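You operate a simulated robot arm through the tools that you are given. There is no shell and no other tool. Be economical: measure what you need, move in short steps, check, and stop when the job is done.

You run a simulated robot arm. Do the job below in one go: nothing can be reset, and whatever is moved stays where it is left.

TASK
Take the blue paper band and leave it on top of the wide liner. Take the narrow gauge on the top of the machine bench and put it away on the top of the sample table. Put the gauge labelled "58 mm" from the top of the machine bench on the bottom shelf of the store rack. Fetch the grey cloth and set it on top of the loose liner. Put the yellow band from the middle shelf of the store rack on the top of the box table. Take the clean strainer and put it on the middle shelf of the store rack. Take the clear beaker labelled "W25" from the top of the green table and leave it in the divided box. The order is free. Set down upright: blue paper band, band.

The check looks at the end state, three seconds after you hand in, the way a careful person would. Anything else that was tipped, shoved, dropped, spilled or broken makes it a failure. Flat cloth is picked up by pressing the open fingertips on it (5 to 10 N) and closing them slowly along it; thin cloth reads only 2 to 8 mm in the jaws.

THE ROBOT
A 6-joint arm with a two-finger gripper on a trunk, on a base that drives. Base frame: it is fixed to the floor where the robot stands at the start and does not move with it; the origin is under the middle of the robot, x ahead of it, y to its left, z up; the surface under the hand at the start is at about z = 900. Units: mm, rad, N and s.
Its first joint turns from -2.897 to 2.897 rad. Places, roughly: band [-3750, -3500, 1000]; blue paper band [750, 0, 1000]; bottom shelf of the store rack [-3200, -3600, 200]; clean strainer (7x7x6 cm) [-4600, -3700, 1100]; clear beaker [-6000, 1000, 750]; divided box (25x13x6 cm) [-6100, -1800, 600]; gauge [750, -2250, 750]; grey cloth (8x6x3 cm) [400, -2500, 800]; loose liner (25x17x4 cm) [700, 1800, 900]; middle shelf of the store rack [-3200, -3600, 1000]; narrow gauge [750, -1750, 750]; top of the box table [-1800, -3600, 800]; top of the sample table [700, 2100, 900]; wide liner (25x17x4 cm) [700, 600, 900]. Payload 2.45 kg.
The TCP is the grasp point between the finger pads, 20 mm short of the fingertips. In the tool frame z runs along the fingers and y along their closing line. The gripper opens to 140 mm. The gripper's body begins 168 mm behind the TCP.
Orientation is that of the tool frame in the base frame, as a unit quaternion [x, y, z, w]. With the fingers straight down and closing along the base's y, the tool's x points along the base's -x, its y along +y and its z along -z.

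THE INTERFACE
- The arm moves only by the tool play_rows. Its argument "moves" is a list that holds one entry, the list of rows, each a list of 7 numbers: the turn, a rotation vector about the tool's x, y, z in rad, then the shift along the tool's x, y, z in cm, then the opening, from 0 (shut) to 1 (fully open). In form: [[[wx, wy, wz, x, y, z, jaw], ...]]. A call has 1 to 12 rows; each row is the pose to reach, as a shift and turn from the pose commanded when the call began, along the tool's axes at that moment. A row lasts 0.2 s, in which the tool goes at most 50 mm and 0.15 rad; a call with a longer step from one row to the next is refused whole, and so is a gripper value outside its range. Where a pose cannot be reached the arm comes as near as it can. A force on the tool above 40 N (or 10 N above the force at the start of the call, whichever is more), or a blocked arm, ends the call early, and 0.2 s more pass. Each finger travels about 45 mm/s and halts on what it meets, pressing with about 44 N; the grip force reading is that of the motor and also rises with nothing between the fingers. The clock runs only during rows and for 0.2 s after the last one: add rows that repeat a pose to give the fingers time. It gives the time, the measured TCP pose, the force on the tool (base axes), the opening and the grip force at its end, in the units of the frame above (readings bear some noise), with the torque about the TCP (base axes, N m) and any sound that the robot's microphone picked up.
- Cameras (640 x 400 px; columns grow to the right, rows downward): "scene" is now at [-98.4, 187.7, 1162.9]; the picture's right is [0.14, -0.99, 0.00], its down [-0.12, -0.02, -0.99] and it looks along [0.98, 0.14, -0.12] (base axes); focal length 272 px, centre (320, 200). "wrist" rides on the gripper at [78, 11, -209] in the tool frame; the picture's right is [-0.14, 0.99, 0.00], its down [-0.92, -0.13, -0.37] and it looks along [-0.36, -0.05, 0.93] (tool axes); focal length 280 px, centre (320, 200). There is no depth. A picture from a camera that has moved, and an enlarged one, comes with that camera's place and axes in the base frame and with its lens.
- capture(camera): a new picture of that camera. No time passes.
- base_move(legs): drives the robot by 1 to 6 legs, each [ahead, left, turn to the left] in mm, mm and rad, along the robot's own axes; the way and the turn of a leg run together, so that a leg with both is an arc; at most 1500 mm and 3.142 rad a leg. The arm and the cameras ride along, it lands a little off, and it stops where it bumps. It gives what a move gives.
- pan_tilt(pan, tilt): turns the head with the scene camera to pan (to the left, within 2.496 rad either way) and tilt (down, from -0.506 to 1.204), counted from straight ahead of the robot. It gives what a move gives.
- enlarge(camera, box): a new picture of the part [left, top, right, bottom] of that camera's present view, enlarged. No time passes.
- hand_in(): hands the job in; it is judged then, once.

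Go step by step. Nothing tells you exact positions but the pictures and the camera data: compare them with the known pose of the tool, close in by small moves and look again before you grip or let go. The budget is 207 turns and 184 pictures, counting those below and the enlarged ones. Unless the task says otherwise, let go and move clear before handing in.

The tools are called after ">>>" as a command line: name --argument value ..., lists and objects as JSON in quotes. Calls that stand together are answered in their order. play_rows: Moves the arm, as the interface text tells. Its arguments: {"type":"object","properties":{"moves":{"type":"array","items":{"type":"array","items":{"type":"array","items":{"type":"number"}}}}},"required":["moves"]} The other tools are called the same way: base_move (legs) drives the base; pan_tilt (pan, tilt) turns the head that bears the scene camera; capture (camera) takes a picture; enlarge (camera, box) takes an enlarged picture of a part of a camera's view; hand_in () hands the job in.

At the start:

```text
time_s: 0.0
ee_pos: [538.4, 322.7, 1146.9]
orientation: [0.0, 1.0, 0.0, 0.0]
wrist_force: [0.4, -0.4, 0.5]
torque: [-0.02, 0.01, 0.01]
gripper_width: 139.9
grip_force: 0.0
robot x, y, heading: [-0.7, 0.1, -0.003]
head pan, tilt: [0.14, 0.119]
```

scene: 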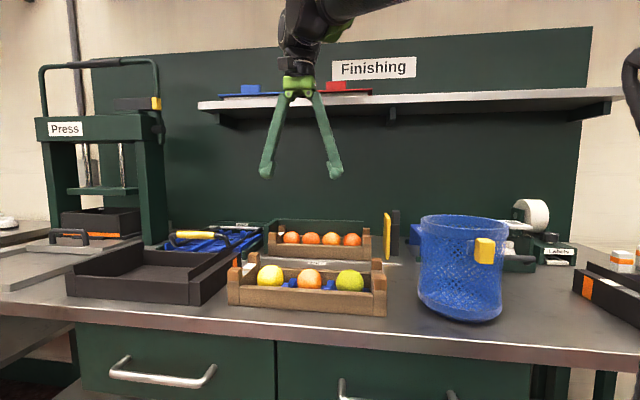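
wrist: 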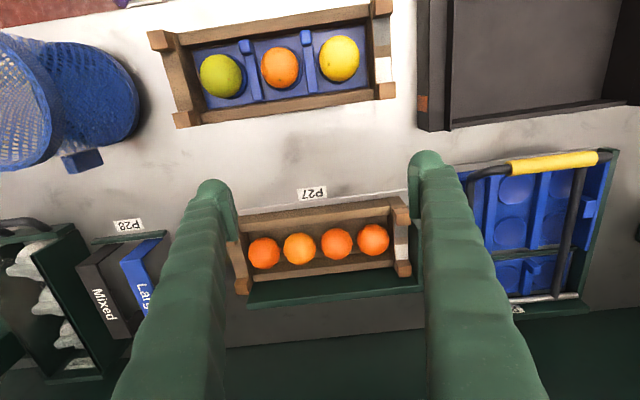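

I see the finishing bench with trays, crates and a blue basket; the wide liner is probably the dark tray on the left. I will look closer for the blue paper band.

>>> enlarge --camera "scene" --box '[360, 160, 640, 335]'

>>> enlarge --camera "scene" --box '[0, 180, 280, 355]'

>>> pan_tilt --pan -0.4 --tilt 0.3

>>> capture --camera "scene"

```text
2.29 times, centred on (500, 248) of scene
camera zoom: at [-98.4, 187.7, 1162.9], right [0.14, -0.99, 0.0], down [-0.12, -0.02, -0.99], along [0.98, 0.14, -0.12], focal length 623 px, centre (-91, 91)
```

zoom: 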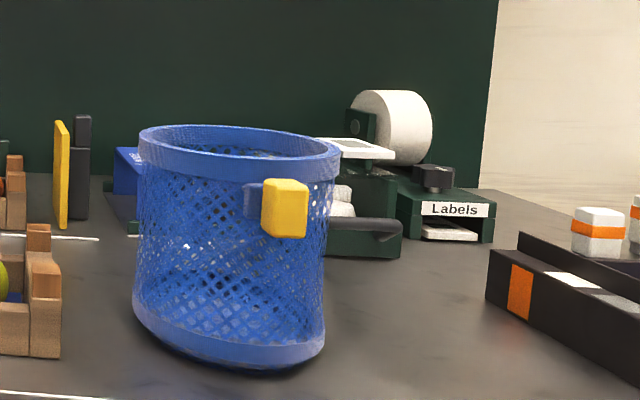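

```text
2.29 times, centred on (140, 268) of scene
camera zoom: at [-98.4, 187.7, 1162.9], right [0.14, -0.99, 0.0], down [-0.12, -0.02, -0.99], along [0.98, 0.14, -0.12], focal length 623 px, centre (731, 46)
```

zoom: 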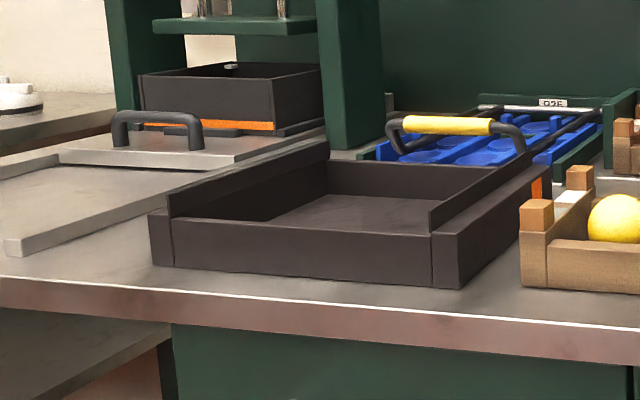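

```text
time_s: 1.0
ee_pos: [537.6, 323.7, 1147.1]
orientation: [0.0, 1.0, -0.001, 0.0]
wrist_force: [-0.4, -0.2, -0.1]
torque: [0.02, 0.0, 0.0]
gripper_width: 140.1
grip_force: 0.1
robot x, y, heading: [-0.7, 1.8, 0.001]
head pan, tilt: [-0.4, 0.3]
```

```text
179 pictures are left
camera scene: at [-103.8, 138.6, 1146.1], right [-0.39, -0.92, 0.0], down [-0.27, 0.11, -0.96], along [0.88, -0.37, -0.3], focal length 272 px, centre (320, 200)
```

scene: 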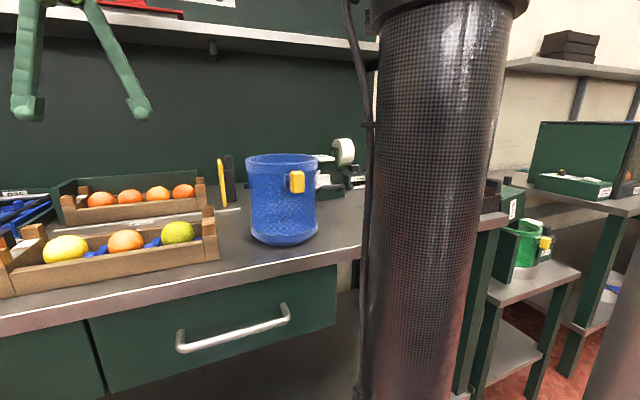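

The dark tray ahead-left at about (600, 560) fits the wide liner; the upright blue "Large" item behind the basket near (760, 10) fits the blue paper band. I move the hand over to the right, higher, to look.

>>> play_rows --moves '[[[0, 0, 0, 0, -3, -3, 1], [0, 0, 0, 0, -7, -6, 1], [0, 0, 0, 0, -12, -6, 1], [0, 0, 0, 0, -17, -6, 1], [0, 0, 0, 0, -22, -6, 1], [0, 0, 0, 0, -27, -6, 1], [0, 0, 0, 0, -30, -6, 1]]]'

>>> capture --camera "wrist"

>>> pan_tilt --pan 0.5 --tilt 0.4

>>> capture --camera "scene"

```text
time_s: 2.6
ee_pos: [537.3, 22.3, 1207.7]
orientation: [0.0, 1.0, 0.0, 0.0]
wrist_force: [0.3, -0.9, -0.3]
torque: [-0.01, -0.02, 0.01]
gripper_width: 140.1
grip_force: 0.0
robot x, y, heading: [0.8, -3.0, -0.002]
head pan, tilt: [-0.4, 0.3]
```

```text
178 pictures are left
camera wrist: at [458.6, 33.8, 1414.8], right [0.14, 0.99, 0.0], down [0.92, -0.13, 0.37], along [0.37, -0.05, -0.93], focal length 280 px, centre (320, 200)
```

wrist: 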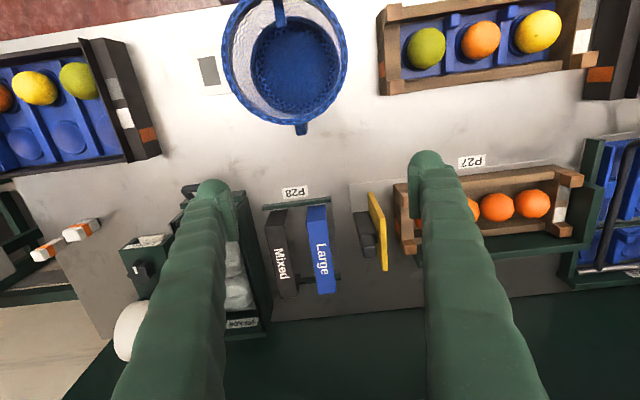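

```text
time_s: 3.8
ee_pos: [536.6, 22.0, 1205.5]
orientation: [0.0, 1.0, 0.0, 0.001]
wrist_force: [0.1, -0.1, -0.2]
torque: [0.0, -0.03, -0.04]
gripper_width: 139.7
grip_force: 0.1
robot x, y, heading: [-1.1, 0.0, -0.001]
head pan, tilt: [0.499, 0.4]
```

```text
177 pictures are left
camera scene: at [-108.5, 219.1, 1136.8], right [0.48, -0.88, 0.0], down [-0.34, -0.19, -0.92], along [0.81, 0.44, -0.39], focal length 272 px, centre (320, 200)
```

scene: 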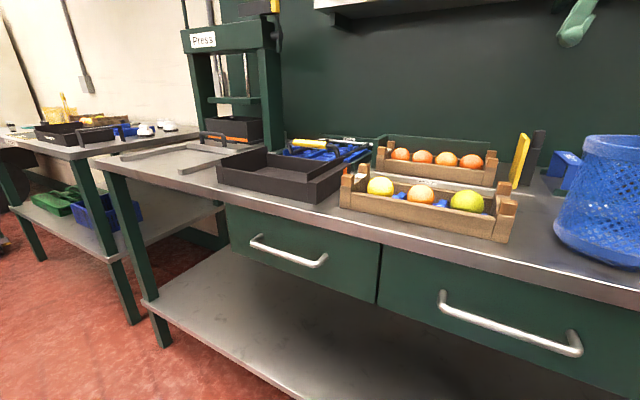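

The upright blue "Large" piece stands in the P28 holder next to a dark "Mixed" one. I look at it enlarged.

>>> enlarge --camera "wrist" --box '[240, 170, 400, 310]'

>>> enlarge --camera "scene" --box '[480, 100, 640, 240]'

>>> enlarge --camera "scene" --box '[0, 80, 360, 300]'

```text
2.86 times, centred on (320, 240) of wrist
camera zoom: at [458.8, 34.1, 1414.7], right [0.14, 0.99, 0.0], down [0.92, -0.13, 0.37], along [0.36, -0.05, -0.93], focal length 801 px, centre (320, 86)
```

zoom: 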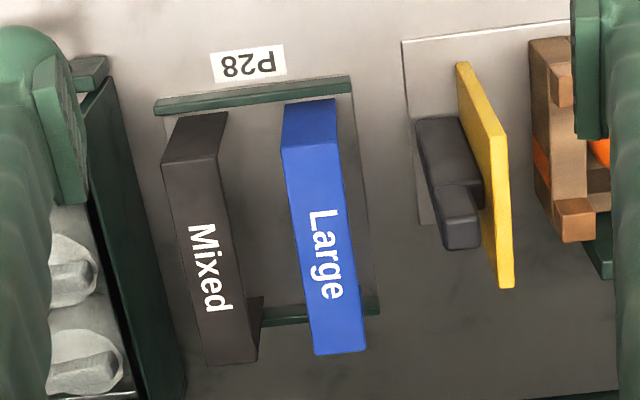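

```text
2.86 times, centred on (560, 170) of scene
camera zoom: at [-108.5, 219.1, 1136.8], right [0.48, -0.88, 0.0], down [-0.34, -0.19, -0.92], along [0.81, 0.44, -0.39], focal length 779 px, centre (-366, 286)
```

zoom: 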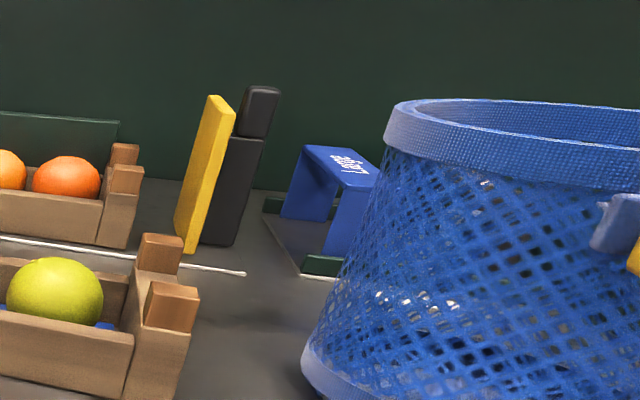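

```text
1.78 times, centred on (180, 190) of scene
camera zoom: at [-108.5, 219.1, 1136.8], right [0.48, -0.88, 0.0], down [-0.34, -0.19, -0.92], along [0.81, 0.44, -0.39], focal length 484 px, centre (569, 218)
```

zoom: 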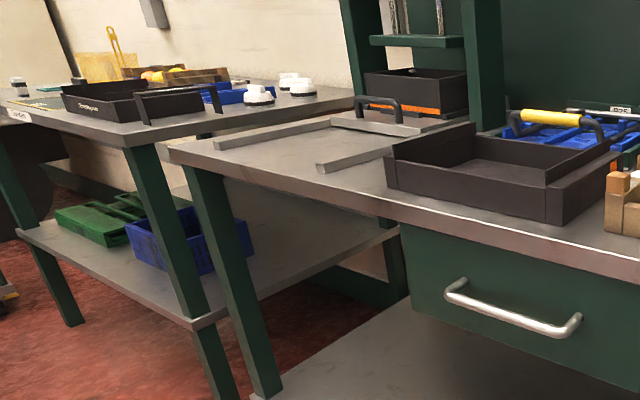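

The blue "Large" piece is a folded U-shaped band, surely the blue paper band; the wide liner may be the blue pocketed insert near (715, 650) rather than the black tray. I move the hand over to inspect it.

>>> play_rows --moves '[[[0, 0, 0, 0, 5, -2, 1], [0, 0, 0, 0, 10, -3, 1], [0, 0, 0, 0, 15, -3, 1], [0, 0, 0, 0, 20, -3, 1], [0, 0, 0, 0, 25, -3, 1], [0, 0, 0, 0, 30, -3, 1], [0, 0, 0, 0, 35, -3, 1], [0, 0, 0, 0, 40, -3, 1], [0, 0, 0, 0, 45, -3, 1], [0, 0, 0, 0, 50, -3, 1], [0, 0, 0, 0, 55, -3, 1], [0, 0, 0, 0, 58, -3, 1]]]'

>>> capture --camera "wrist"

```text
refused: row 1 steps farther than a row can; nothing moved
```

```text
173 pictures are left
camera wrist: at [458.8, 34.1, 1414.7], right [0.14, 0.99, 0.0], down [0.92, -0.13, 0.37], along [0.36, -0.05, -0.93], focal length 280 px, centre (320, 200)
```

wrist: 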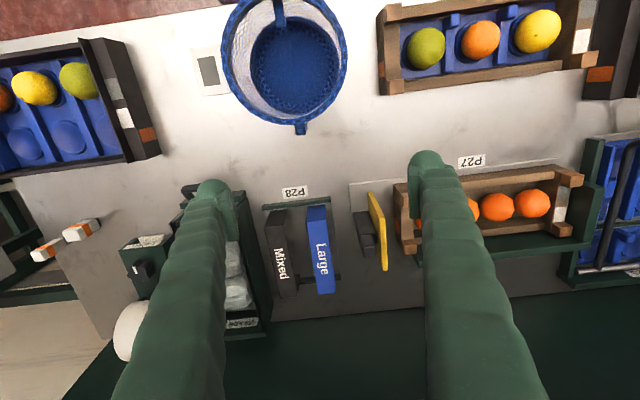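

The step was too long; I redo it with legal steps.

>>> play_rows --moves '[[[0, 0, 0, 0, 4, -2, 1], [0, 0, 0, 0, 8, -3, 1], [0, 0, 0, 0, 13, -3, 1], [0, 0, 0, 0, 18, -3, 1], [0, 0, 0, 0, 23, -3, 1], [0, 0, 0, 0, 28, -3, 1], [0, 0, 0, 0, 33, -3, 1], [0, 0, 0, 0, 38, -3, 1], [0, 0, 0, 0, 43, -3, 1], [0, 0, 0, 0, 48, -3, 1], [0, 0, 0, 0, 53, -3, 1], [0, 0, 0, 0, 56, -3, 1]]]'

>>> capture --camera "wrist"

```text
time_s: 6.4
ee_pos: [538.0, 584.8, 1236.9]
orientation: [0.0, 1.0, 0.0, 0.0]
wrist_force: [-0.2, -0.1, 0.5]
torque: [0.12, -0.06, 0.03]
gripper_width: 140.1
grip_force: 0.1
robot x, y, heading: [-0.3, 0.4, 0.002]
head pan, tilt: [0.499, 0.4]
```

```text
172 pictures are left
camera wrist: at [458.3, 595.1, 1445.2], right [0.14, 0.99, 0.0], down [0.92, -0.13, 0.37], along [0.37, -0.05, -0.93], focal length 280 px, centre (320, 200)
```

wrist: 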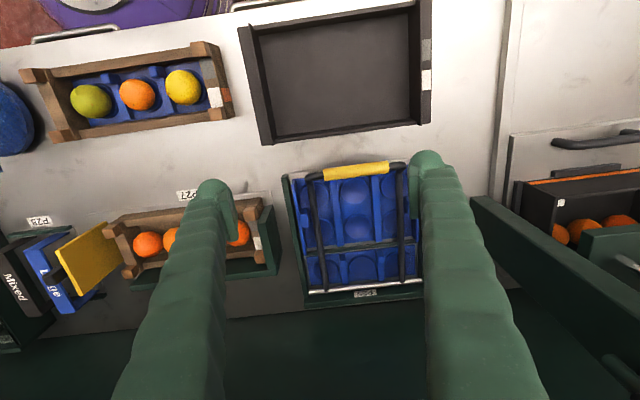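

>>> enlarge --camera "wrist" --box '[230, 0, 440, 310]'

>>> pan_tilt --pan 0.8 --tilt 0.25

>>> capture --camera "scene"

```text
1.29 times, centred on (335, 155) of wrist
camera zoom: at [458.3, 595.1, 1445.2], right [0.14, 0.99, 0.0], down [0.92, -0.13, 0.37], along [0.37, -0.05, -0.93], focal length 362 px, centre (301, 258)
```

zoom: 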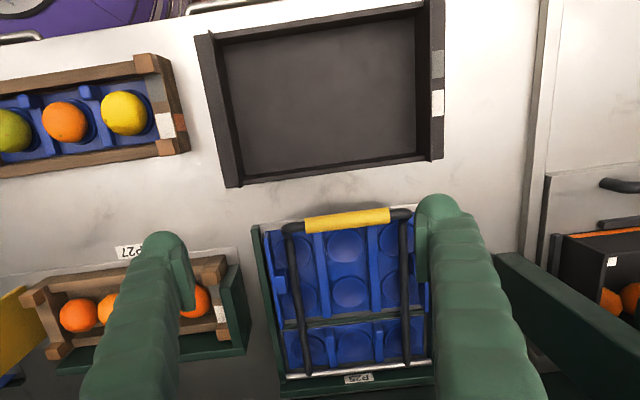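

```text
time_s: 7.2
ee_pos: [538.6, 583.4, 1237.5]
orientation: [0.0, 1.0, 0.0, 0.0]
wrist_force: [0.3, -0.5, -0.6]
torque: [-0.02, -0.01, 0.0]
gripper_width: 139.8
grip_force: 0.0
robot x, y, heading: [1.8, -2.5, 0.004]
head pan, tilt: [0.799, 0.25]
```

```text
170 pictures are left
camera scene: at [-124.7, 242.0, 1150.7], right [0.72, -0.7, 0.0], down [-0.17, -0.18, -0.97], along [0.68, 0.69, -0.25], focal length 272 px, centre (320, 200)
```

scene: 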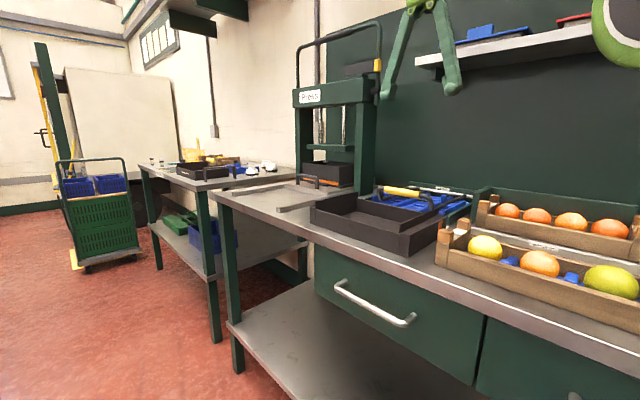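

Black tray centre is about x=450 while the blue pocketed insert centre is near (705, 630), which fits the wide liner. I zoom to see the bail over it.

>>> enlarge --camera "scene" --box '[350, 160, 500, 240]'

>>> enlarge --camera "wrist" --box '[280, 150, 440, 310]'

>>> enlarge --camera "scene" --box '[130, 130, 300, 236]'

```text
4.27 times, centred on (425, 200) of scene
camera zoom: at [-124.7, 242.0, 1150.7], right [0.72, -0.7, 0.0], down [-0.17, -0.18, -0.97], along [0.68, 0.69, -0.25], focal length 1163 px, centre (-128, 200)
```

zoom: 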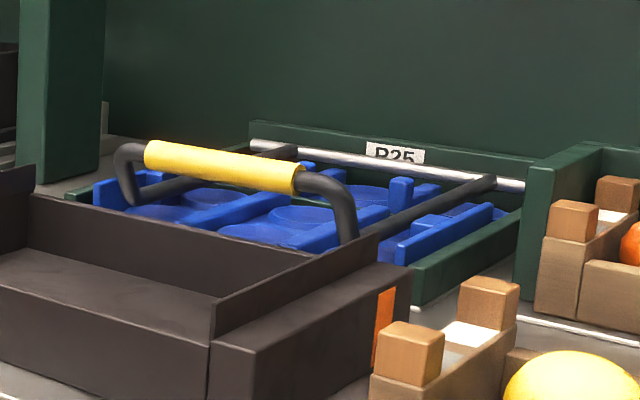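

```text
2.50 times, centred on (360, 230) of wrist
camera zoom: at [458.8, 595.3, 1444.6], right [0.14, 0.99, 0.0], down [0.92, -0.13, 0.37], along [0.36, -0.05, -0.93], focal length 701 px, centre (220, 125)
```

zoom: 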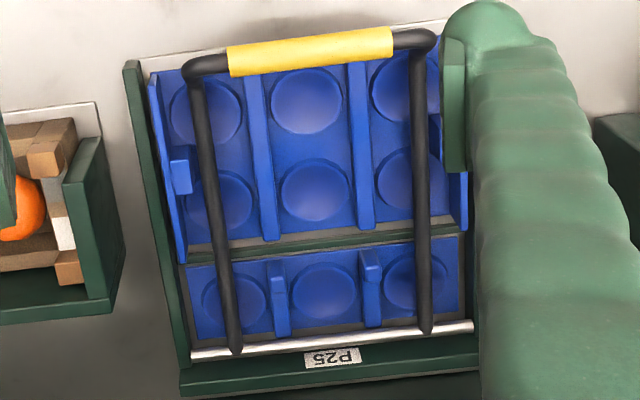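

```text
3.76 times, centred on (215, 183) of scene
camera zoom: at [-124.7, 242.0, 1150.7], right [0.72, -0.7, 0.0], down [-0.17, -0.18, -0.97], along [0.68, 0.69, -0.25], focal length 1026 px, centre (715, 264)
```

zoom: 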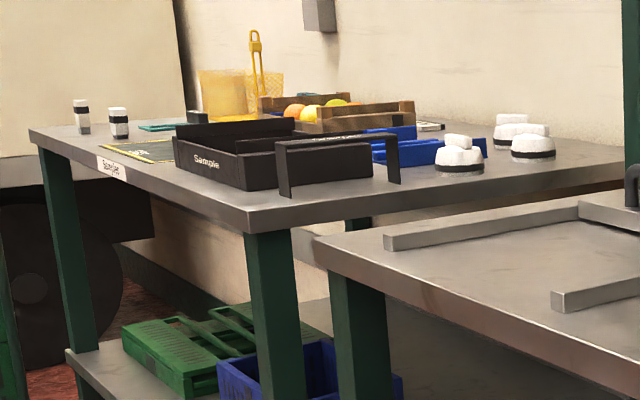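

P25 holds the wide six-pocket liner in front and a narrow liner behind, with a bail lying over both; the band (about 152 x 31 x 75 mm, along x) can stand along x in the middle pocket column between the bail arms. Now back to the band with the jaws narrowed.

>>> play_rows --moves '[[[0, 0, 0, 0, -4.9, 0, 0.9], [0, 0, 0, 0, -9.8, 0, 0.8], [0, 0, 0, 0, -14.7, 0, 0.7], [0, 0, 0, 0, -19.6, 0, 0.6], [0, 0, 0, 0, -24.5, 0, 0.5], [0, 0, 0, 0, -29.4, 0, 0.36], [0, 0, 0, 0, -34.3, 0, 0.36], [0, 0, 0, 0, -39.2, 0, 0.36], [0, 0, 0, 0, -44.1, 0, 0.36], [0, 0, 0, 0, -49, 0, 0.36], [0, 0, 0, 0, -53.9, 0, 0.36], [0, 0, 0, 0, -58.6, 0, 0.36]]]'

>>> play_rows --moves '[[[0, 0, 0, -4, 0, 2, 0.36], [0, 0, 0, -8, 0, 4, 0.36], [0, 0, 0, -12, 0, 6, 0.36], [0, 0, 0, -15, 0, 8, 0.36], [0, 0, 0, -17, 0, 10, 0.36]]]'

>>> capture --camera "wrist"

>>> pan_tilt --pan -0.02 --tilt 0.1

>>> capture --camera "scene"

```text
time_s: 9.8
ee_pos: [536.5, -3.8, 1237.5]
orientation: [0.0, 1.0, 0.0, 0.0]
wrist_force: [-0.4, -0.4, -0.2]
torque: [-0.04, -0.01, -0.01]
gripper_width: 50.4
grip_force: 0.2
robot x, y, heading: [0.9, -2.7, 0.001]
head pan, tilt: [0.799, 0.25]
```

```text
time_s: 11.0
ee_pos: [706.3, -2.4, 1137.1]
orientation: [0.0, 1.0, 0.0, -0.001]
wrist_force: [-0.7, -0.8, 0.7]
torque: [0.0, -0.05, 0.01]
gripper_width: 50.4
grip_force: 0.0
robot x, y, heading: [1.6, 1.1, -0.0]
head pan, tilt: [0.799, 0.25]
```

```text
166 pictures are left
camera wrist: at [628.1, 8.5, 1345.7], right [0.14, 0.99, 0.0], down [0.92, -0.13, 0.37], along [0.37, -0.05, -0.93], focal length 280 px, centre (320, 200)
```

wrist: 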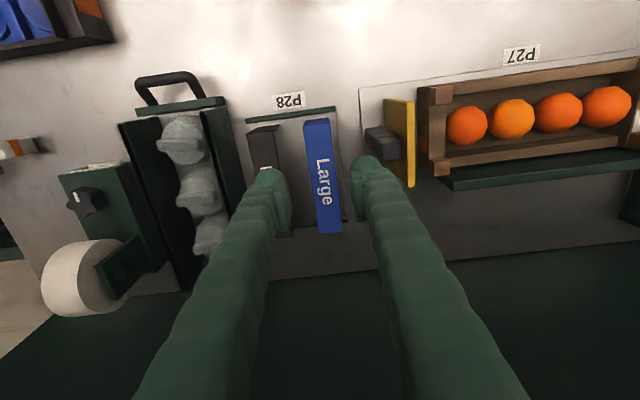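

```text
time_s: 12.1
ee_pos: [706.5, -3.3, 1137.0]
orientation: [-0.001, 1.0, 0.0, 0.0]
wrist_force: [0.6, 0.1, 1.3]
torque: [-0.01, -0.02, 0.02]
gripper_width: 50.5
grip_force: 0.0
robot x, y, heading: [-0.0, 1.0, -0.001]
head pan, tilt: [-0.019, 0.099]
```

```text
165 pictures are left
camera scene: at [-97.8, 173.1, 1164.7], right [-0.02, -1.0, 0.0], down [-0.1, 0.0, -0.99], along [0.99, -0.02, -0.1], focal length 272 px, centre (320, 200)
```

scene: 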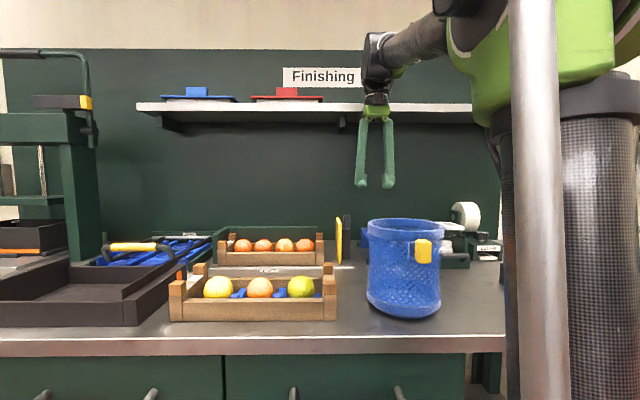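

The band spans x 670–830 at y≈-1, top near z 970, and the shelf clears the wrist. I lower the open jaws around its middle.

>>> play_rows --moves '[[[0, 0, 0, -2.2, 0.1, 4, 0.37], [0, 0, 0, -4.4, 0.1, 8, 0.37], [0, 0, 0, -4.4, 0.1, 11, 0.37], [0, 0, 0, -4.4, 0.1, 14, 0.37]]]'

>>> capture --camera "wrist"

>>> enlarge --camera "scene" --box '[320, 160, 480, 260]'

```text
time_s: 13.1
ee_pos: [758.2, 4.2, 994.6]
orientation: [-0.001, 1.0, 0.0, 0.001]
wrist_force: [0.1, 0.3, 0.7]
torque: [-0.05, 0.07, 0.04]
gripper_width: 51.8
grip_force: 0.1
robot x, y, heading: [5.9, 2.3, 0.011]
head pan, tilt: [-0.019, 0.099]
```

```text
164 pictures are left
camera wrist: at [678.4, 15.2, 1203.1], right [0.13, 0.99, 0.0], down [0.92, -0.12, 0.37], along [0.36, -0.05, -0.93], focal length 280 px, centre (320, 200)
```

wrist: 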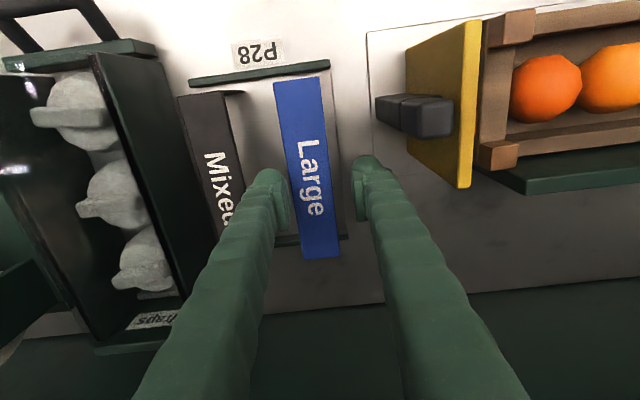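

```text
4.00 times, centred on (400, 210) of scene
camera zoom: at [-94.0, 175.0, 1164.7], right [-0.01, -1.0, 0.0], down [-0.1, 0.0, -0.99], along [0.99, -0.01, -0.1], focal length 1090 px, centre (0, 160)
```

zoom: 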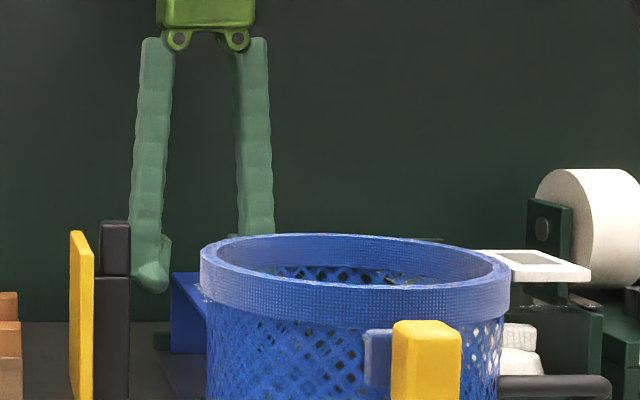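

The jaws sit about 8 mm too far left of the band; I correct, lower 3 cm and close.

>>> play_rows --moves '[[[0, 0, 0, 0.9, -0.7, 0, 0.37], [0, 0, 0, 0.9, -0.7, 0, 0.37], [0, 0, 0, 0.9, -0.7, 1.5, 0.37], [0, 0, 0, 0.9, -0.7, 3.0, 0.37]]]'

>>> capture --camera "wrist"

```text
time_s: 14.1
ee_pos: [741.6, -9.7, 967.8]
orientation: [0.0, 1.0, 0.001, 0.0]
wrist_force: [-0.7, -0.1, 0.2]
torque: [0.01, 0.02, -0.04]
gripper_width: 51.8
grip_force: 0.1
robot x, y, heading: [0.5, 2.5, 0.002]
head pan, tilt: [-0.019, 0.099]
```

```text
162 pictures are left
camera wrist: at [663.5, 2.3, 1174.9], right [0.14, 0.99, 0.0], down [0.92, -0.13, 0.37], along [0.36, -0.05, -0.93], focal length 280 px, centre (320, 200)
```

wrist: 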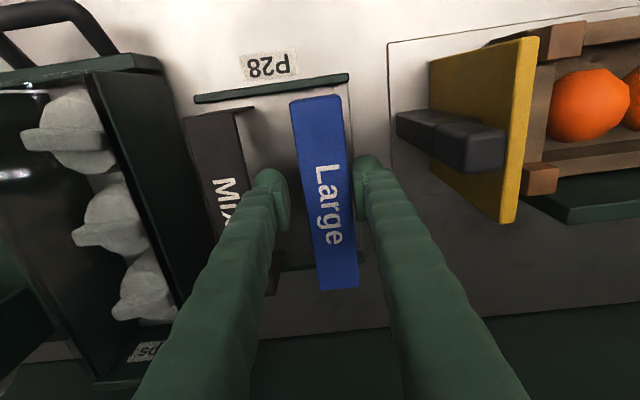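

>>> play_rows --moves '[[[0, 0, 0, 0, 0.4, 0.1, 0.37], [0, 0, 0, 0, 0.4, 0.1, 0.3], [0, 0, 0, 0, 0.4, 0.1, 0.2], [0, 0, 0, 0, 0.4, 0.1, 0.15], [0, 0, 0, 0, 0.4, 0.1, 0.15]]]'

>>> capture --camera "wrist"

```text
time_s: 15.3
ee_pos: [742.5, -5.2, 966.0]
orientation: [0.0, 1.0, 0.0, 0.0]
wrist_force: [0.2, 0.2, -0.5]
torque: [0.02, -0.01, 0.01]
gripper_width: 31.5
grip_force: 44.0
robot x, y, heading: [1.1, -2.7, -0.001]
head pan, tilt: [-0.019, 0.099]
```

```text
161 pictures are left
camera wrist: at [663.6, 6.4, 1174.0], right [0.14, 0.99, 0.0], down [0.92, -0.13, 0.37], along [0.36, -0.05, -0.93], focal length 280 px, centre (320, 200)
```

wrist: 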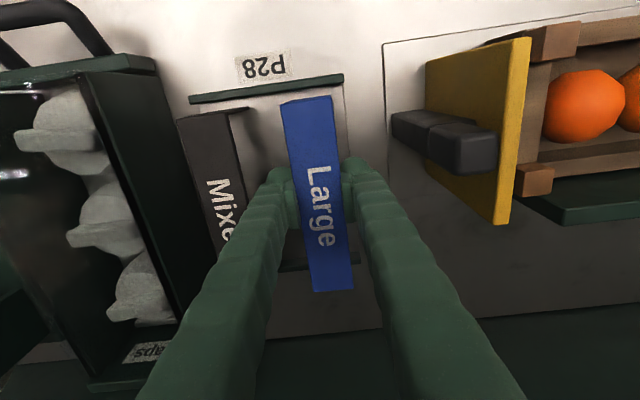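

Gripped at 31.5 mm. Lift straight up.

>>> play_rows --moves '[[[0, 0, 0, 0, 0, -1, 0.15], [0, 0, 0, 0, 0, -3, 0.15], [0, 0, 0, 0, 0, -7, 0.15], [0, 0, 0, 0, 0, -11, 0.15], [0, 0, 0, 0, 0, -15, 0.15], [0, 0, 0, 4, 0, -17, 0.15], [0, 0, 0, 4, 0, -17, 0.15]]]'

>>> capture --camera "wrist"

>>> enlarge --camera "scene" --box '[320, 100, 480, 260]'

```text
time_s: 16.5
ee_pos: [742.5, -5.3, 1017.0]
orientation: [0.0, 1.0, -0.001, 0.001]
wrist_force: [-0.1, -0.5, 0.1]
torque: [-0.04, 0.0, -0.02]
gripper_width: 31.7
grip_force: 44.0
robot x, y, heading: [-4.9, -0.7, -0.003]
head pan, tilt: [-0.019, 0.099]
stopped in row 6: the arm was blocked; the commanded pose is now the measured one
```

```text
160 pictures are left
camera wrist: at [662.2, 6.5, 1223.4], right [0.14, 0.99, 0.0], down [0.92, -0.13, 0.37], along [0.37, -0.05, -0.93], focal length 280 px, centre (320, 200)
```

wrist: 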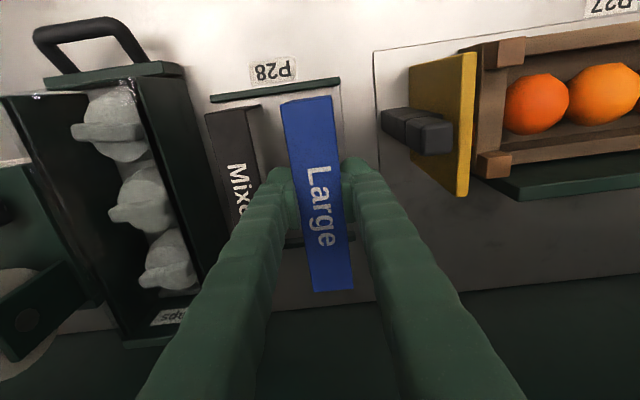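

```text
2.50 times, centred on (400, 180) of scene
camera zoom: at [-105.6, 173.1, 1164.5], right [-0.02, -1.0, 0.0], down [-0.1, 0.0, -1.0], along [0.99, -0.02, -0.1], focal length 681 px, centre (120, 250)
```

zoom: 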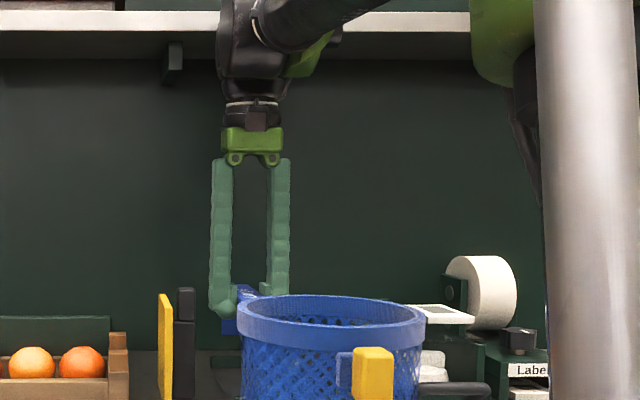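

The wrist caught under the shelf's edge, so I pull back toward the robot a few cm before lifting on.

>>> play_rows --moves '[[[0, 0, 0, 1.5, 0, 0.3, 0.15], [0, 0, 0, 4, 0, 0.3, 0.15], [0, 0, 0, 7, 0, 0, 0.15], [0, 0, 0, 8, 0, -3, 0.15], [0, 0, 0, 8, 0, -7, 0.15], [0, 0, 0, 8, 0, -11, 0.15], [0, 0, 0, 8, 0, -15, 0.15]]]'

>>> capture --camera "scene"

```text
time_s: 18.1
ee_pos: [664.0, -5.2, 1164.4]
orientation: [0.0, 1.0, 0.0, 0.0]
wrist_force: [-0.9, 0.4, -0.6]
torque: [-0.03, 0.0, 0.03]
gripper_width: 31.4
grip_force: 43.7
robot x, y, heading: [-3.1, 2.0, -0.001]
head pan, tilt: [-0.019, 0.099]
```

```text
158 pictures are left
camera scene: at [-103.0, 173.1, 1164.7], right [-0.02, -1.0, 0.0], down [-0.1, 0.0, -0.99], along [0.99, -0.02, -0.1], focal length 272 px, centre (320, 200)
```

scene: 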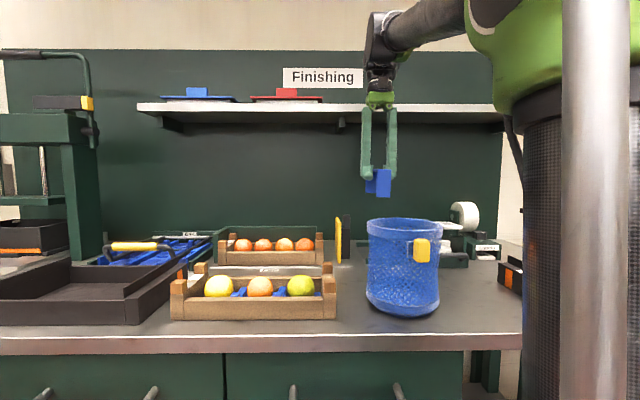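

Band is held. Carry it left to above the wide liner.

>>> play_rows --moves '[[[0, 0, 0, 0, 4.9, 0, 0.15], [0, 0, 0, 0, 9.8, 0, 0.15], [0, 0, 0, 0, 14.7, 0, 0.15], [0, 0, 0, 0, 19.6, 0, 0.15], [0, 0, 0, 0, 24.5, 0, 0.15], [0, 0, 0, 0, 29.4, 0, 0.15], [0, 0, 0, 0, 34.3, 0, 0.15], [0, 0, 0, 0, 39.2, 0, 0.15], [0, 0, 0, 0, 44.1, 0, 0.15], [0, 0, 0, 0, 49, 0, 0.15], [0, 0, 0, 0, 53.9, 0, 0.15], [0, 0, 0, 0, 58.8, 0, 0.15]]]'

>>> pan_tilt --pan 0.55 --tilt 0.2

>>> capture --camera "scene"

>>> capture --camera "wrist"

```text
time_s: 20.7
ee_pos: [663.9, 584.3, 1164.6]
orientation: [0.0, 1.0, 0.0, 0.0]
wrist_force: [-0.9, -1.0, 0.1]
torque: [0.14, -0.05, -0.02]
gripper_width: 31.6
grip_force: 44.3
robot x, y, heading: [-7.1, -1.0, 0.002]
head pan, tilt: [-0.019, 0.099]
```

```text
time_s: 21.7
ee_pos: [665.1, 583.6, 1165.3]
orientation: [0.0, 1.0, 0.001, 0.0]
wrist_force: [0.1, 0.2, -0.5]
torque: [0.03, 0.06, 0.03]
gripper_width: 31.5
grip_force: 43.9
robot x, y, heading: [-5.7, 0.4, -0.001]
head pan, tilt: [0.55, 0.201]
```

```text
157 pictures are left
camera scene: at [-115.4, 223.7, 1155.3], right [0.52, -0.85, 0.0], down [-0.17, -0.1, -0.98], along [0.84, 0.51, -0.2], focal length 272 px, centre (320, 200)
```

scene: 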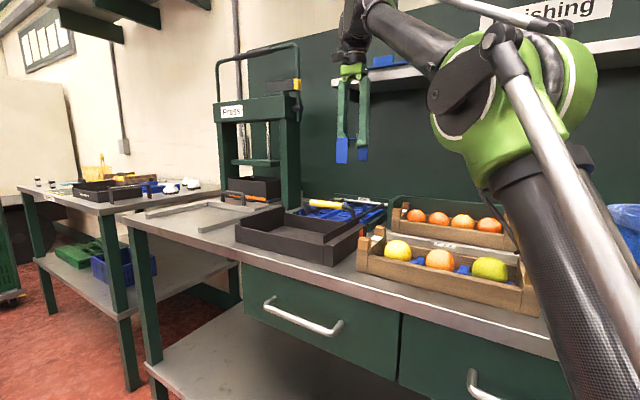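

```text
156 pictures are left
camera wrist: at [585.5, 595.5, 1372.5], right [0.14, 0.99, 0.0], down [0.92, -0.13, 0.37], along [0.36, -0.05, -0.93], focal length 280 px, centre (320, 200)
```

wrist: 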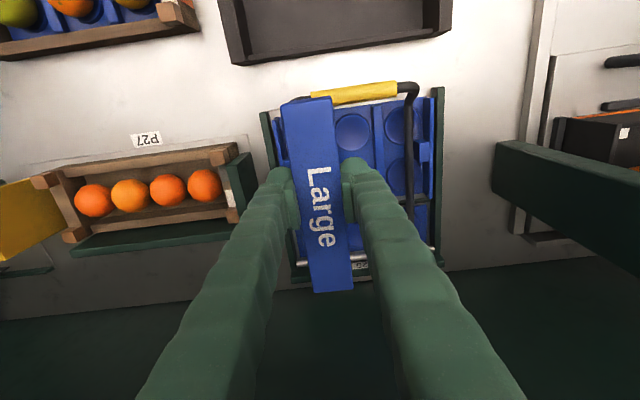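

The middle column's centre is about (694, 638), and the band's middle sits 5 mm ahead of the TCP. I move above and down to z≈1020, then look.

>>> play_rows --moves '[[[0, 0, 0, -1.2, 3, 0, 0.15], [0, 0, 0, -2.45, 5.4, 0, 0.15], [0, 0, 0, -2.45, 5.4, 4, 0.15], [0, 0, 0, -2.45, 5.4, 8, 0.15], [0, 0, 0, -2.45, 5.4, 12, 0.15], [0, 0, 0, -2.45, 5.4, 13, 0.15], [0, 0, 0, -2.45, 5.4, 13, 0.15]]]'

>>> capture --camera "wrist"

>>> enlarge --camera "scene" --box '[230, 130, 430, 255]'

```text
time_s: 23.3
ee_pos: [689.3, 637.6, 1033.8]
orientation: [0.0, 1.0, 0.001, 0.001]
wrist_force: [-0.3, -0.1, -0.1]
torque: [0.02, -0.02, 0.0]
gripper_width: 31.4
grip_force: 44.0
out of reach, approached as far as the arm can: row 2
robot x, y, heading: [-3.6, 0.8, -0.001]
head pan, tilt: [0.55, 0.201]
```

```text
155 pictures are left
camera wrist: at [610.7, 648.5, 1242.0], right [0.14, 0.99, 0.0], down [0.92, -0.13, 0.37], along [0.36, -0.05, -0.93], focal length 280 px, centre (320, 200)
```

wrist: 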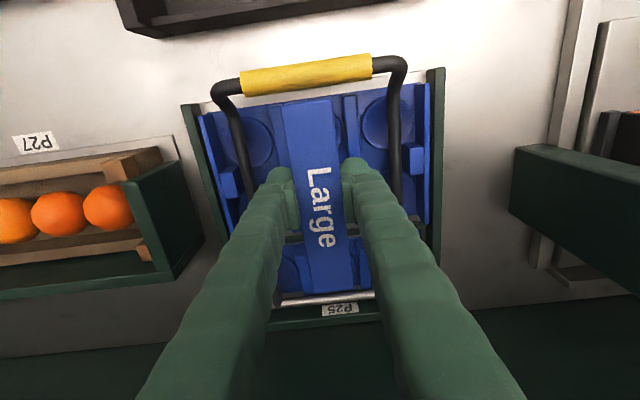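

```text
3.20 times, centred on (330, 192) of scene
camera zoom: at [-115.4, 223.8, 1155.3], right [0.52, -0.85, 0.0], down [-0.17, -0.1, -0.98], along [0.84, 0.51, -0.2], focal length 872 px, centre (288, 224)
```

zoom: 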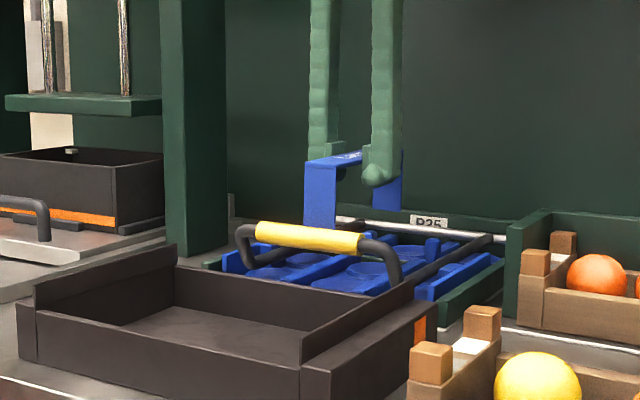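

Band is centred in the middle column. I lower toward the liner, watching the force.

>>> play_rows --moves '[[[0, 0, 0, -0.2, 0, 2, 0.15], [0, 0, 0, -0.2, 0, 3.5, 0.15], [0, 0, 0, -0.2, 0, 4.5, 0.15], [0, 0, 0, -0.2, 0, 4.8, 0.15]]]'

>>> capture --camera "wrist"

>>> enlarge --camera "scene" --box '[280, 160, 400, 235]'

```text
time_s: 24.3
ee_pos: [691.0, 638.6, 985.2]
orientation: [0.0, 1.0, 0.0, 0.001]
wrist_force: [0.0, 0.0, 0.4]
torque: [-0.04, -0.01, -0.02]
gripper_width: 31.7
grip_force: 44.2
robot x, y, heading: [-7.0, 3.7, 0.002]
head pan, tilt: [0.55, 0.201]
```

```text
153 pictures are left
camera wrist: at [612.5, 649.1, 1194.1], right [0.14, 0.99, 0.0], down [0.92, -0.13, 0.37], along [0.36, -0.05, -0.93], focal length 280 px, centre (320, 200)
```

wrist: 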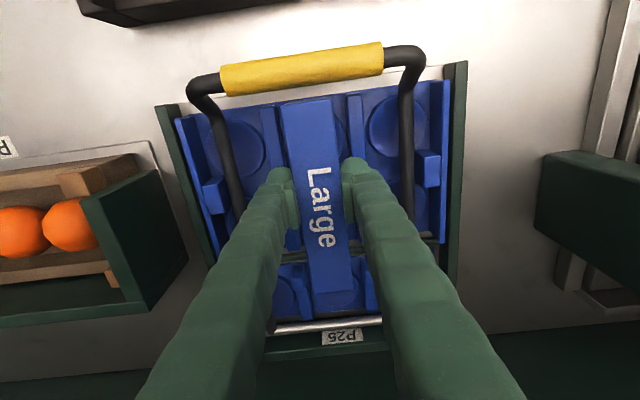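

```text
5.33 times, centred on (340, 198) of scene
camera zoom: at [-115.4, 223.8, 1155.3], right [0.52, -0.85, 0.0], down [-0.17, -0.1, -0.98], along [0.84, 0.51, -0.2], focal length 1454 px, centre (213, 213)
```

zoom: 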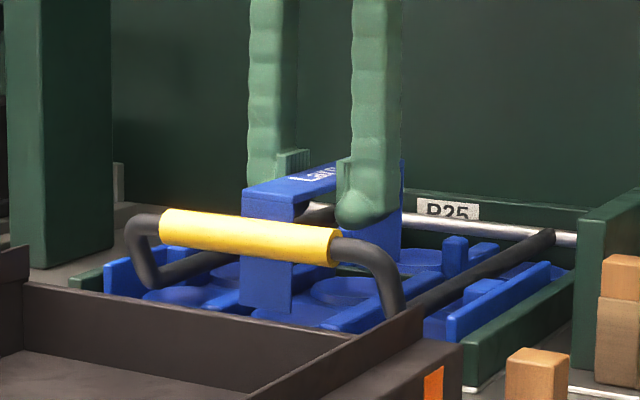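

>>> play_rows --moves '[[[0, 0, 0, -0.1, 0, 0.3, 0.15], [0, 0, 0, -0.1, 0, 0.6, 0.15], [0, 0, 0, -0.1, 0, 0.9, 0.15], [0, 0, 0, -0.1, 0, 1.1, 0.15], [0, 0, 0, -0.1, 0, 1.1, 0.15]]]'

>>> enlarge --camera "scene" --box '[280, 160, 400, 235]'

```text
time_s: 25.5
ee_pos: [692.9, 637.0, 974.7]
orientation: [-0.001, 1.0, 0.0, 0.0]
wrist_force: [0.2, -1.3, -0.9]
torque: [0.03, 0.01, 0.04]
gripper_width: 31.4
grip_force: 43.8
robot x, y, heading: [-4.9, -0.1, 0.001]
head pan, tilt: [0.55, 0.201]
```

```text
5.33 times, centred on (340, 198) of scene
camera zoom: at [-115.4, 223.8, 1155.3], right [0.52, -0.85, 0.0], down [-0.17, -0.1, -0.98], along [0.84, 0.51, -0.2], focal length 1454 px, centre (213, 213)
```

zoom: 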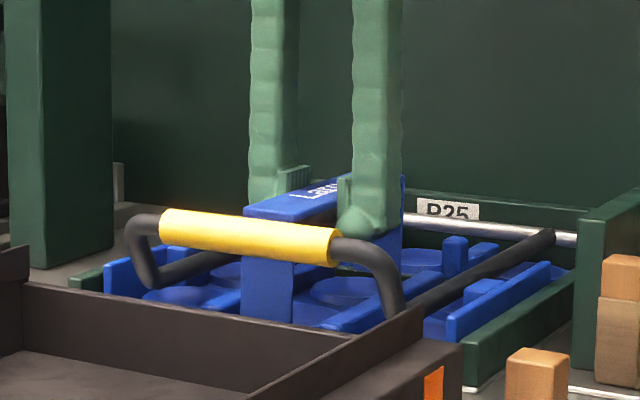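

>>> play_rows --moves '[[[0, 0, 0, 0, 0, 0.2, 0.15], [0, 0, 0, 0, 0, 0.4, 0.15], [0, 0, 0, 0, 0, 0.6, 0.15], [0, 0, 0, 0, 0, 0.6, 0.15]]]'

>>> capture --camera "wrist"

```text
time_s: 26.5
ee_pos: [693.7, 636.8, 969.6]
orientation: [0.0, 1.0, 0.0, 0.001]
wrist_force: [0.1, 0.5, 3.3]
torque: [-0.02, -0.15, 0.03]
gripper_width: 31.5
grip_force: 43.3
robot x, y, heading: [-8.7, -3.0, 0.005]
head pan, tilt: [0.55, 0.201]
```

```text
150 pictures are left
camera wrist: at [613.6, 648.7, 1177.1], right [0.14, 0.99, 0.0], down [0.92, -0.13, 0.37], along [0.37, -0.05, -0.93], focal length 280 px, centre (320, 200)
```

wrist: 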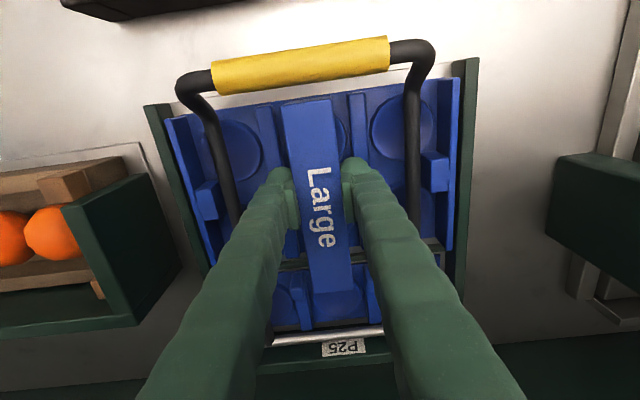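

Light contact at 3 N. I zoom to verify both ends sit on the wide liner.

>>> enlarge --camera "wrist" --box '[160, 70, 300, 170]'

>>> enlarge --camera "wrist" --box '[250, 220, 460, 360]'

```text
4.00 times, centred on (230, 120) of wrist
camera zoom: at [613.6, 648.7, 1177.1], right [0.14, 0.99, 0.0], down [0.92, -0.13, 0.37], along [0.37, -0.05, -0.93], focal length 1122 px, centre (680, 520)
```

zoom: 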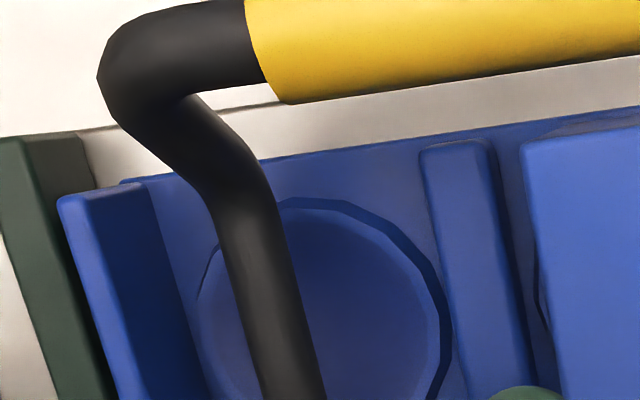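

```text
2.86 times, centred on (355, 290) of wrist
camera zoom: at [613.6, 648.7, 1177.1], right [0.14, 0.99, 0.0], down [0.92, -0.13, 0.37], along [0.37, -0.05, -0.93], focal length 801 px, centre (220, -57)
```

zoom: 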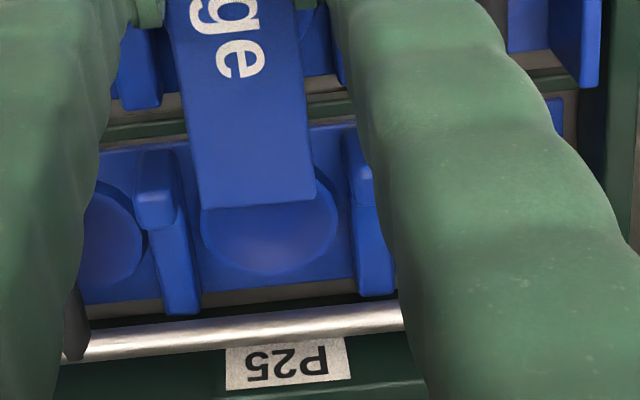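

The band appears to span the liner end to end with about 2 mm to spare each side. I press down a touch, open gently and check how it stands.

>>> play_rows --moves '[[[0, 0, 0, 0, 0, 0.1, 0.15], [0, 0, 0, 0, 0, 0.1, 0.24], [0, 0, 0, 0, 0, 0.1, 0.3], [0, 0, 0, 0, 0, 0.1, 0.34], [0, 0, 0, 0, 0, -1.5, 0.34], [0, 0, 0, 0, 0, -4, 0.34], [0, 0, 0, 0, 0, -8, 0.34], [0, 0, 0, 0, 0, -12, 0.34]]]'

>>> capture --camera "wrist"

>>> enlarge --camera "scene" --box '[280, 160, 400, 235]'

```text
time_s: 28.3
ee_pos: [693.1, 637.6, 1089.9]
orientation: [0.0, 1.0, 0.0, -0.001]
wrist_force: [-0.7, -0.6, 0.9]
torque: [0.0, 0.0, -0.01]
gripper_width: 47.7
grip_force: 0.1
robot x, y, heading: [-5.4, -2.5, -0.003]
head pan, tilt: [0.55, 0.201]
```

```text
147 pictures are left
camera wrist: at [613.8, 648.9, 1297.8], right [0.14, 0.99, 0.0], down [0.92, -0.13, 0.37], along [0.36, -0.05, -0.93], focal length 280 px, centre (320, 200)
```

wrist: 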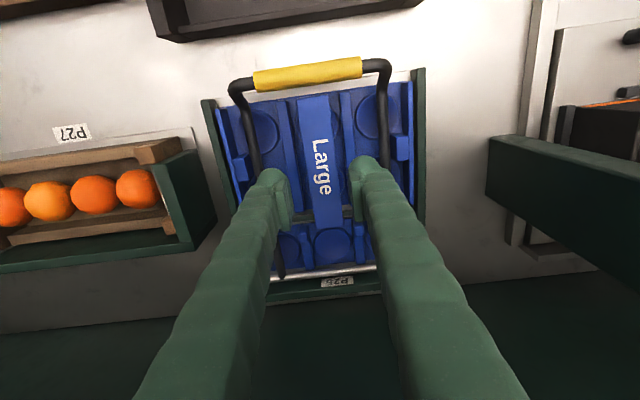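

```text
5.33 times, centred on (340, 198) of scene
camera zoom: at [-115.4, 223.8, 1155.3], right [0.52, -0.85, 0.0], down [-0.17, -0.1, -0.98], along [0.84, 0.51, -0.2], focal length 1454 px, centre (213, 213)
```

zoom: 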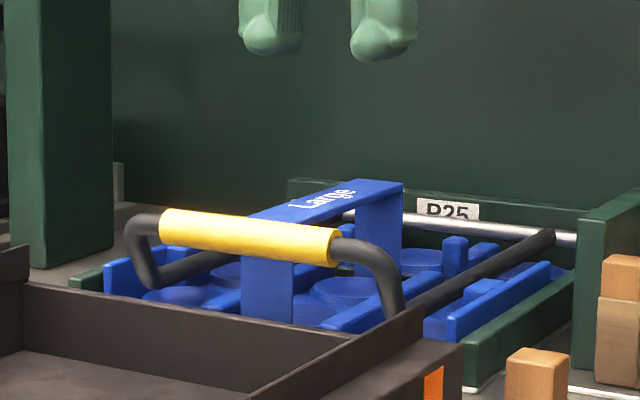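

The band stands upright and level. I enlarge the far foot to see whether it's on the wide liner.

>>> enlarge --camera "scene" --box '[322, 190, 386, 230]'

>>> enlarge --camera "wrist" --box '[255, 160, 415, 260]'

```text
10.00 times, centred on (354, 210) of scene
camera zoom: at [-115.4, 223.8, 1155.3], right [0.52, -0.85, 0.0], down [-0.17, -0.1, -0.98], along [0.84, 0.51, -0.2], focal length 2725 px, centre (-20, 100)
```

zoom: 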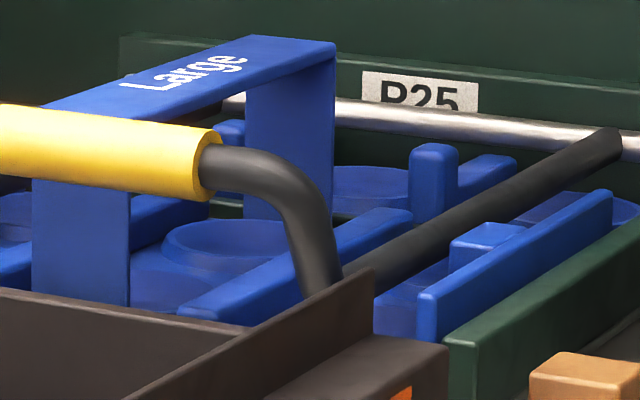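

```text
4.00 times, centred on (335, 210) of wrist
camera zoom: at [613.8, 648.9, 1297.8], right [0.14, 0.99, 0.0], down [0.92, -0.13, 0.37], along [0.36, -0.05, -0.93], focal length 1122 px, centre (260, 160)
```

zoom: 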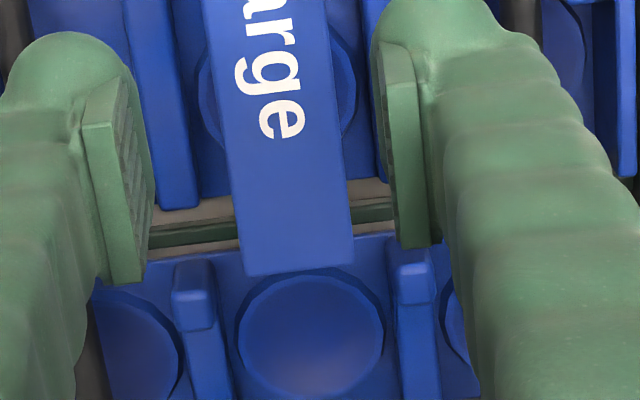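

The feet are very near the liner's edges; I turn the wrist 90° and look from the side to measure feet against the liner.

>>> play_rows --moves '[[[0, 0, -0.14, 0, -1, 0, 0.34], [0, 0, -0.28, 0, -2, 0, 0.34], [0, 0, -0.42, 0, -3, 0, 0.34], [0, 0, -0.56, 0, -4, 0, 0.34], [0, 0, -0.7, 0, -5, 0, 0.34], [0, 0, -0.84, 0, -6, 0, 0.34], [0, 0, -0.98, 0, -7, 0, 0.34], [0, 0, -1.12, 0, -8.5, 0, 0.34], [0, 0, -1.26, 0, -10, 0, 0.34], [0, 0, -1.4, 0, -11.5, 0, 0.34], [0, 0, -1.54, 0, -13, 0, 0.34], [0, 0, -1.57, 0, -13, 0, 0.34]]]'

>>> capture --camera "wrist"

```text
time_s: 30.9
ee_pos: [693.2, 507.2, 1087.9]
orientation: [0.707, -0.707, 0.0, -0.001]
wrist_force: [0.3, 0.2, 0.1]
torque: [-0.01, 0.03, 0.0]
gripper_width: 47.5
grip_force: 0.1
robot x, y, heading: [-6.3, -3.1, -0.0]
head pan, tilt: [0.55, 0.201]
```

```text
143 pictures are left
camera wrist: at [681.1, 430.0, 1297.0], right [-0.99, 0.14, 0.0], down [0.13, 0.92, 0.37], along [0.05, 0.36, -0.93], focal length 280 px, centre (320, 200)
```

wrist: 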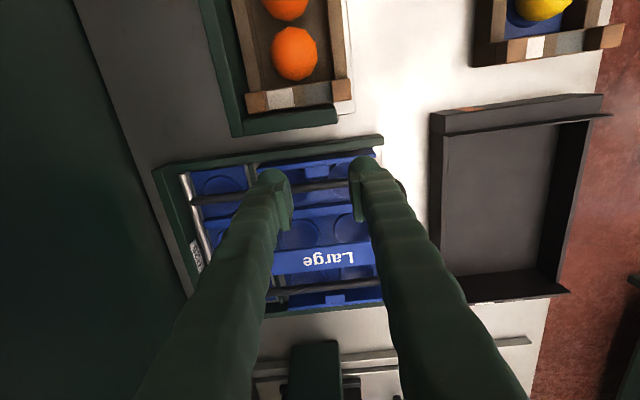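

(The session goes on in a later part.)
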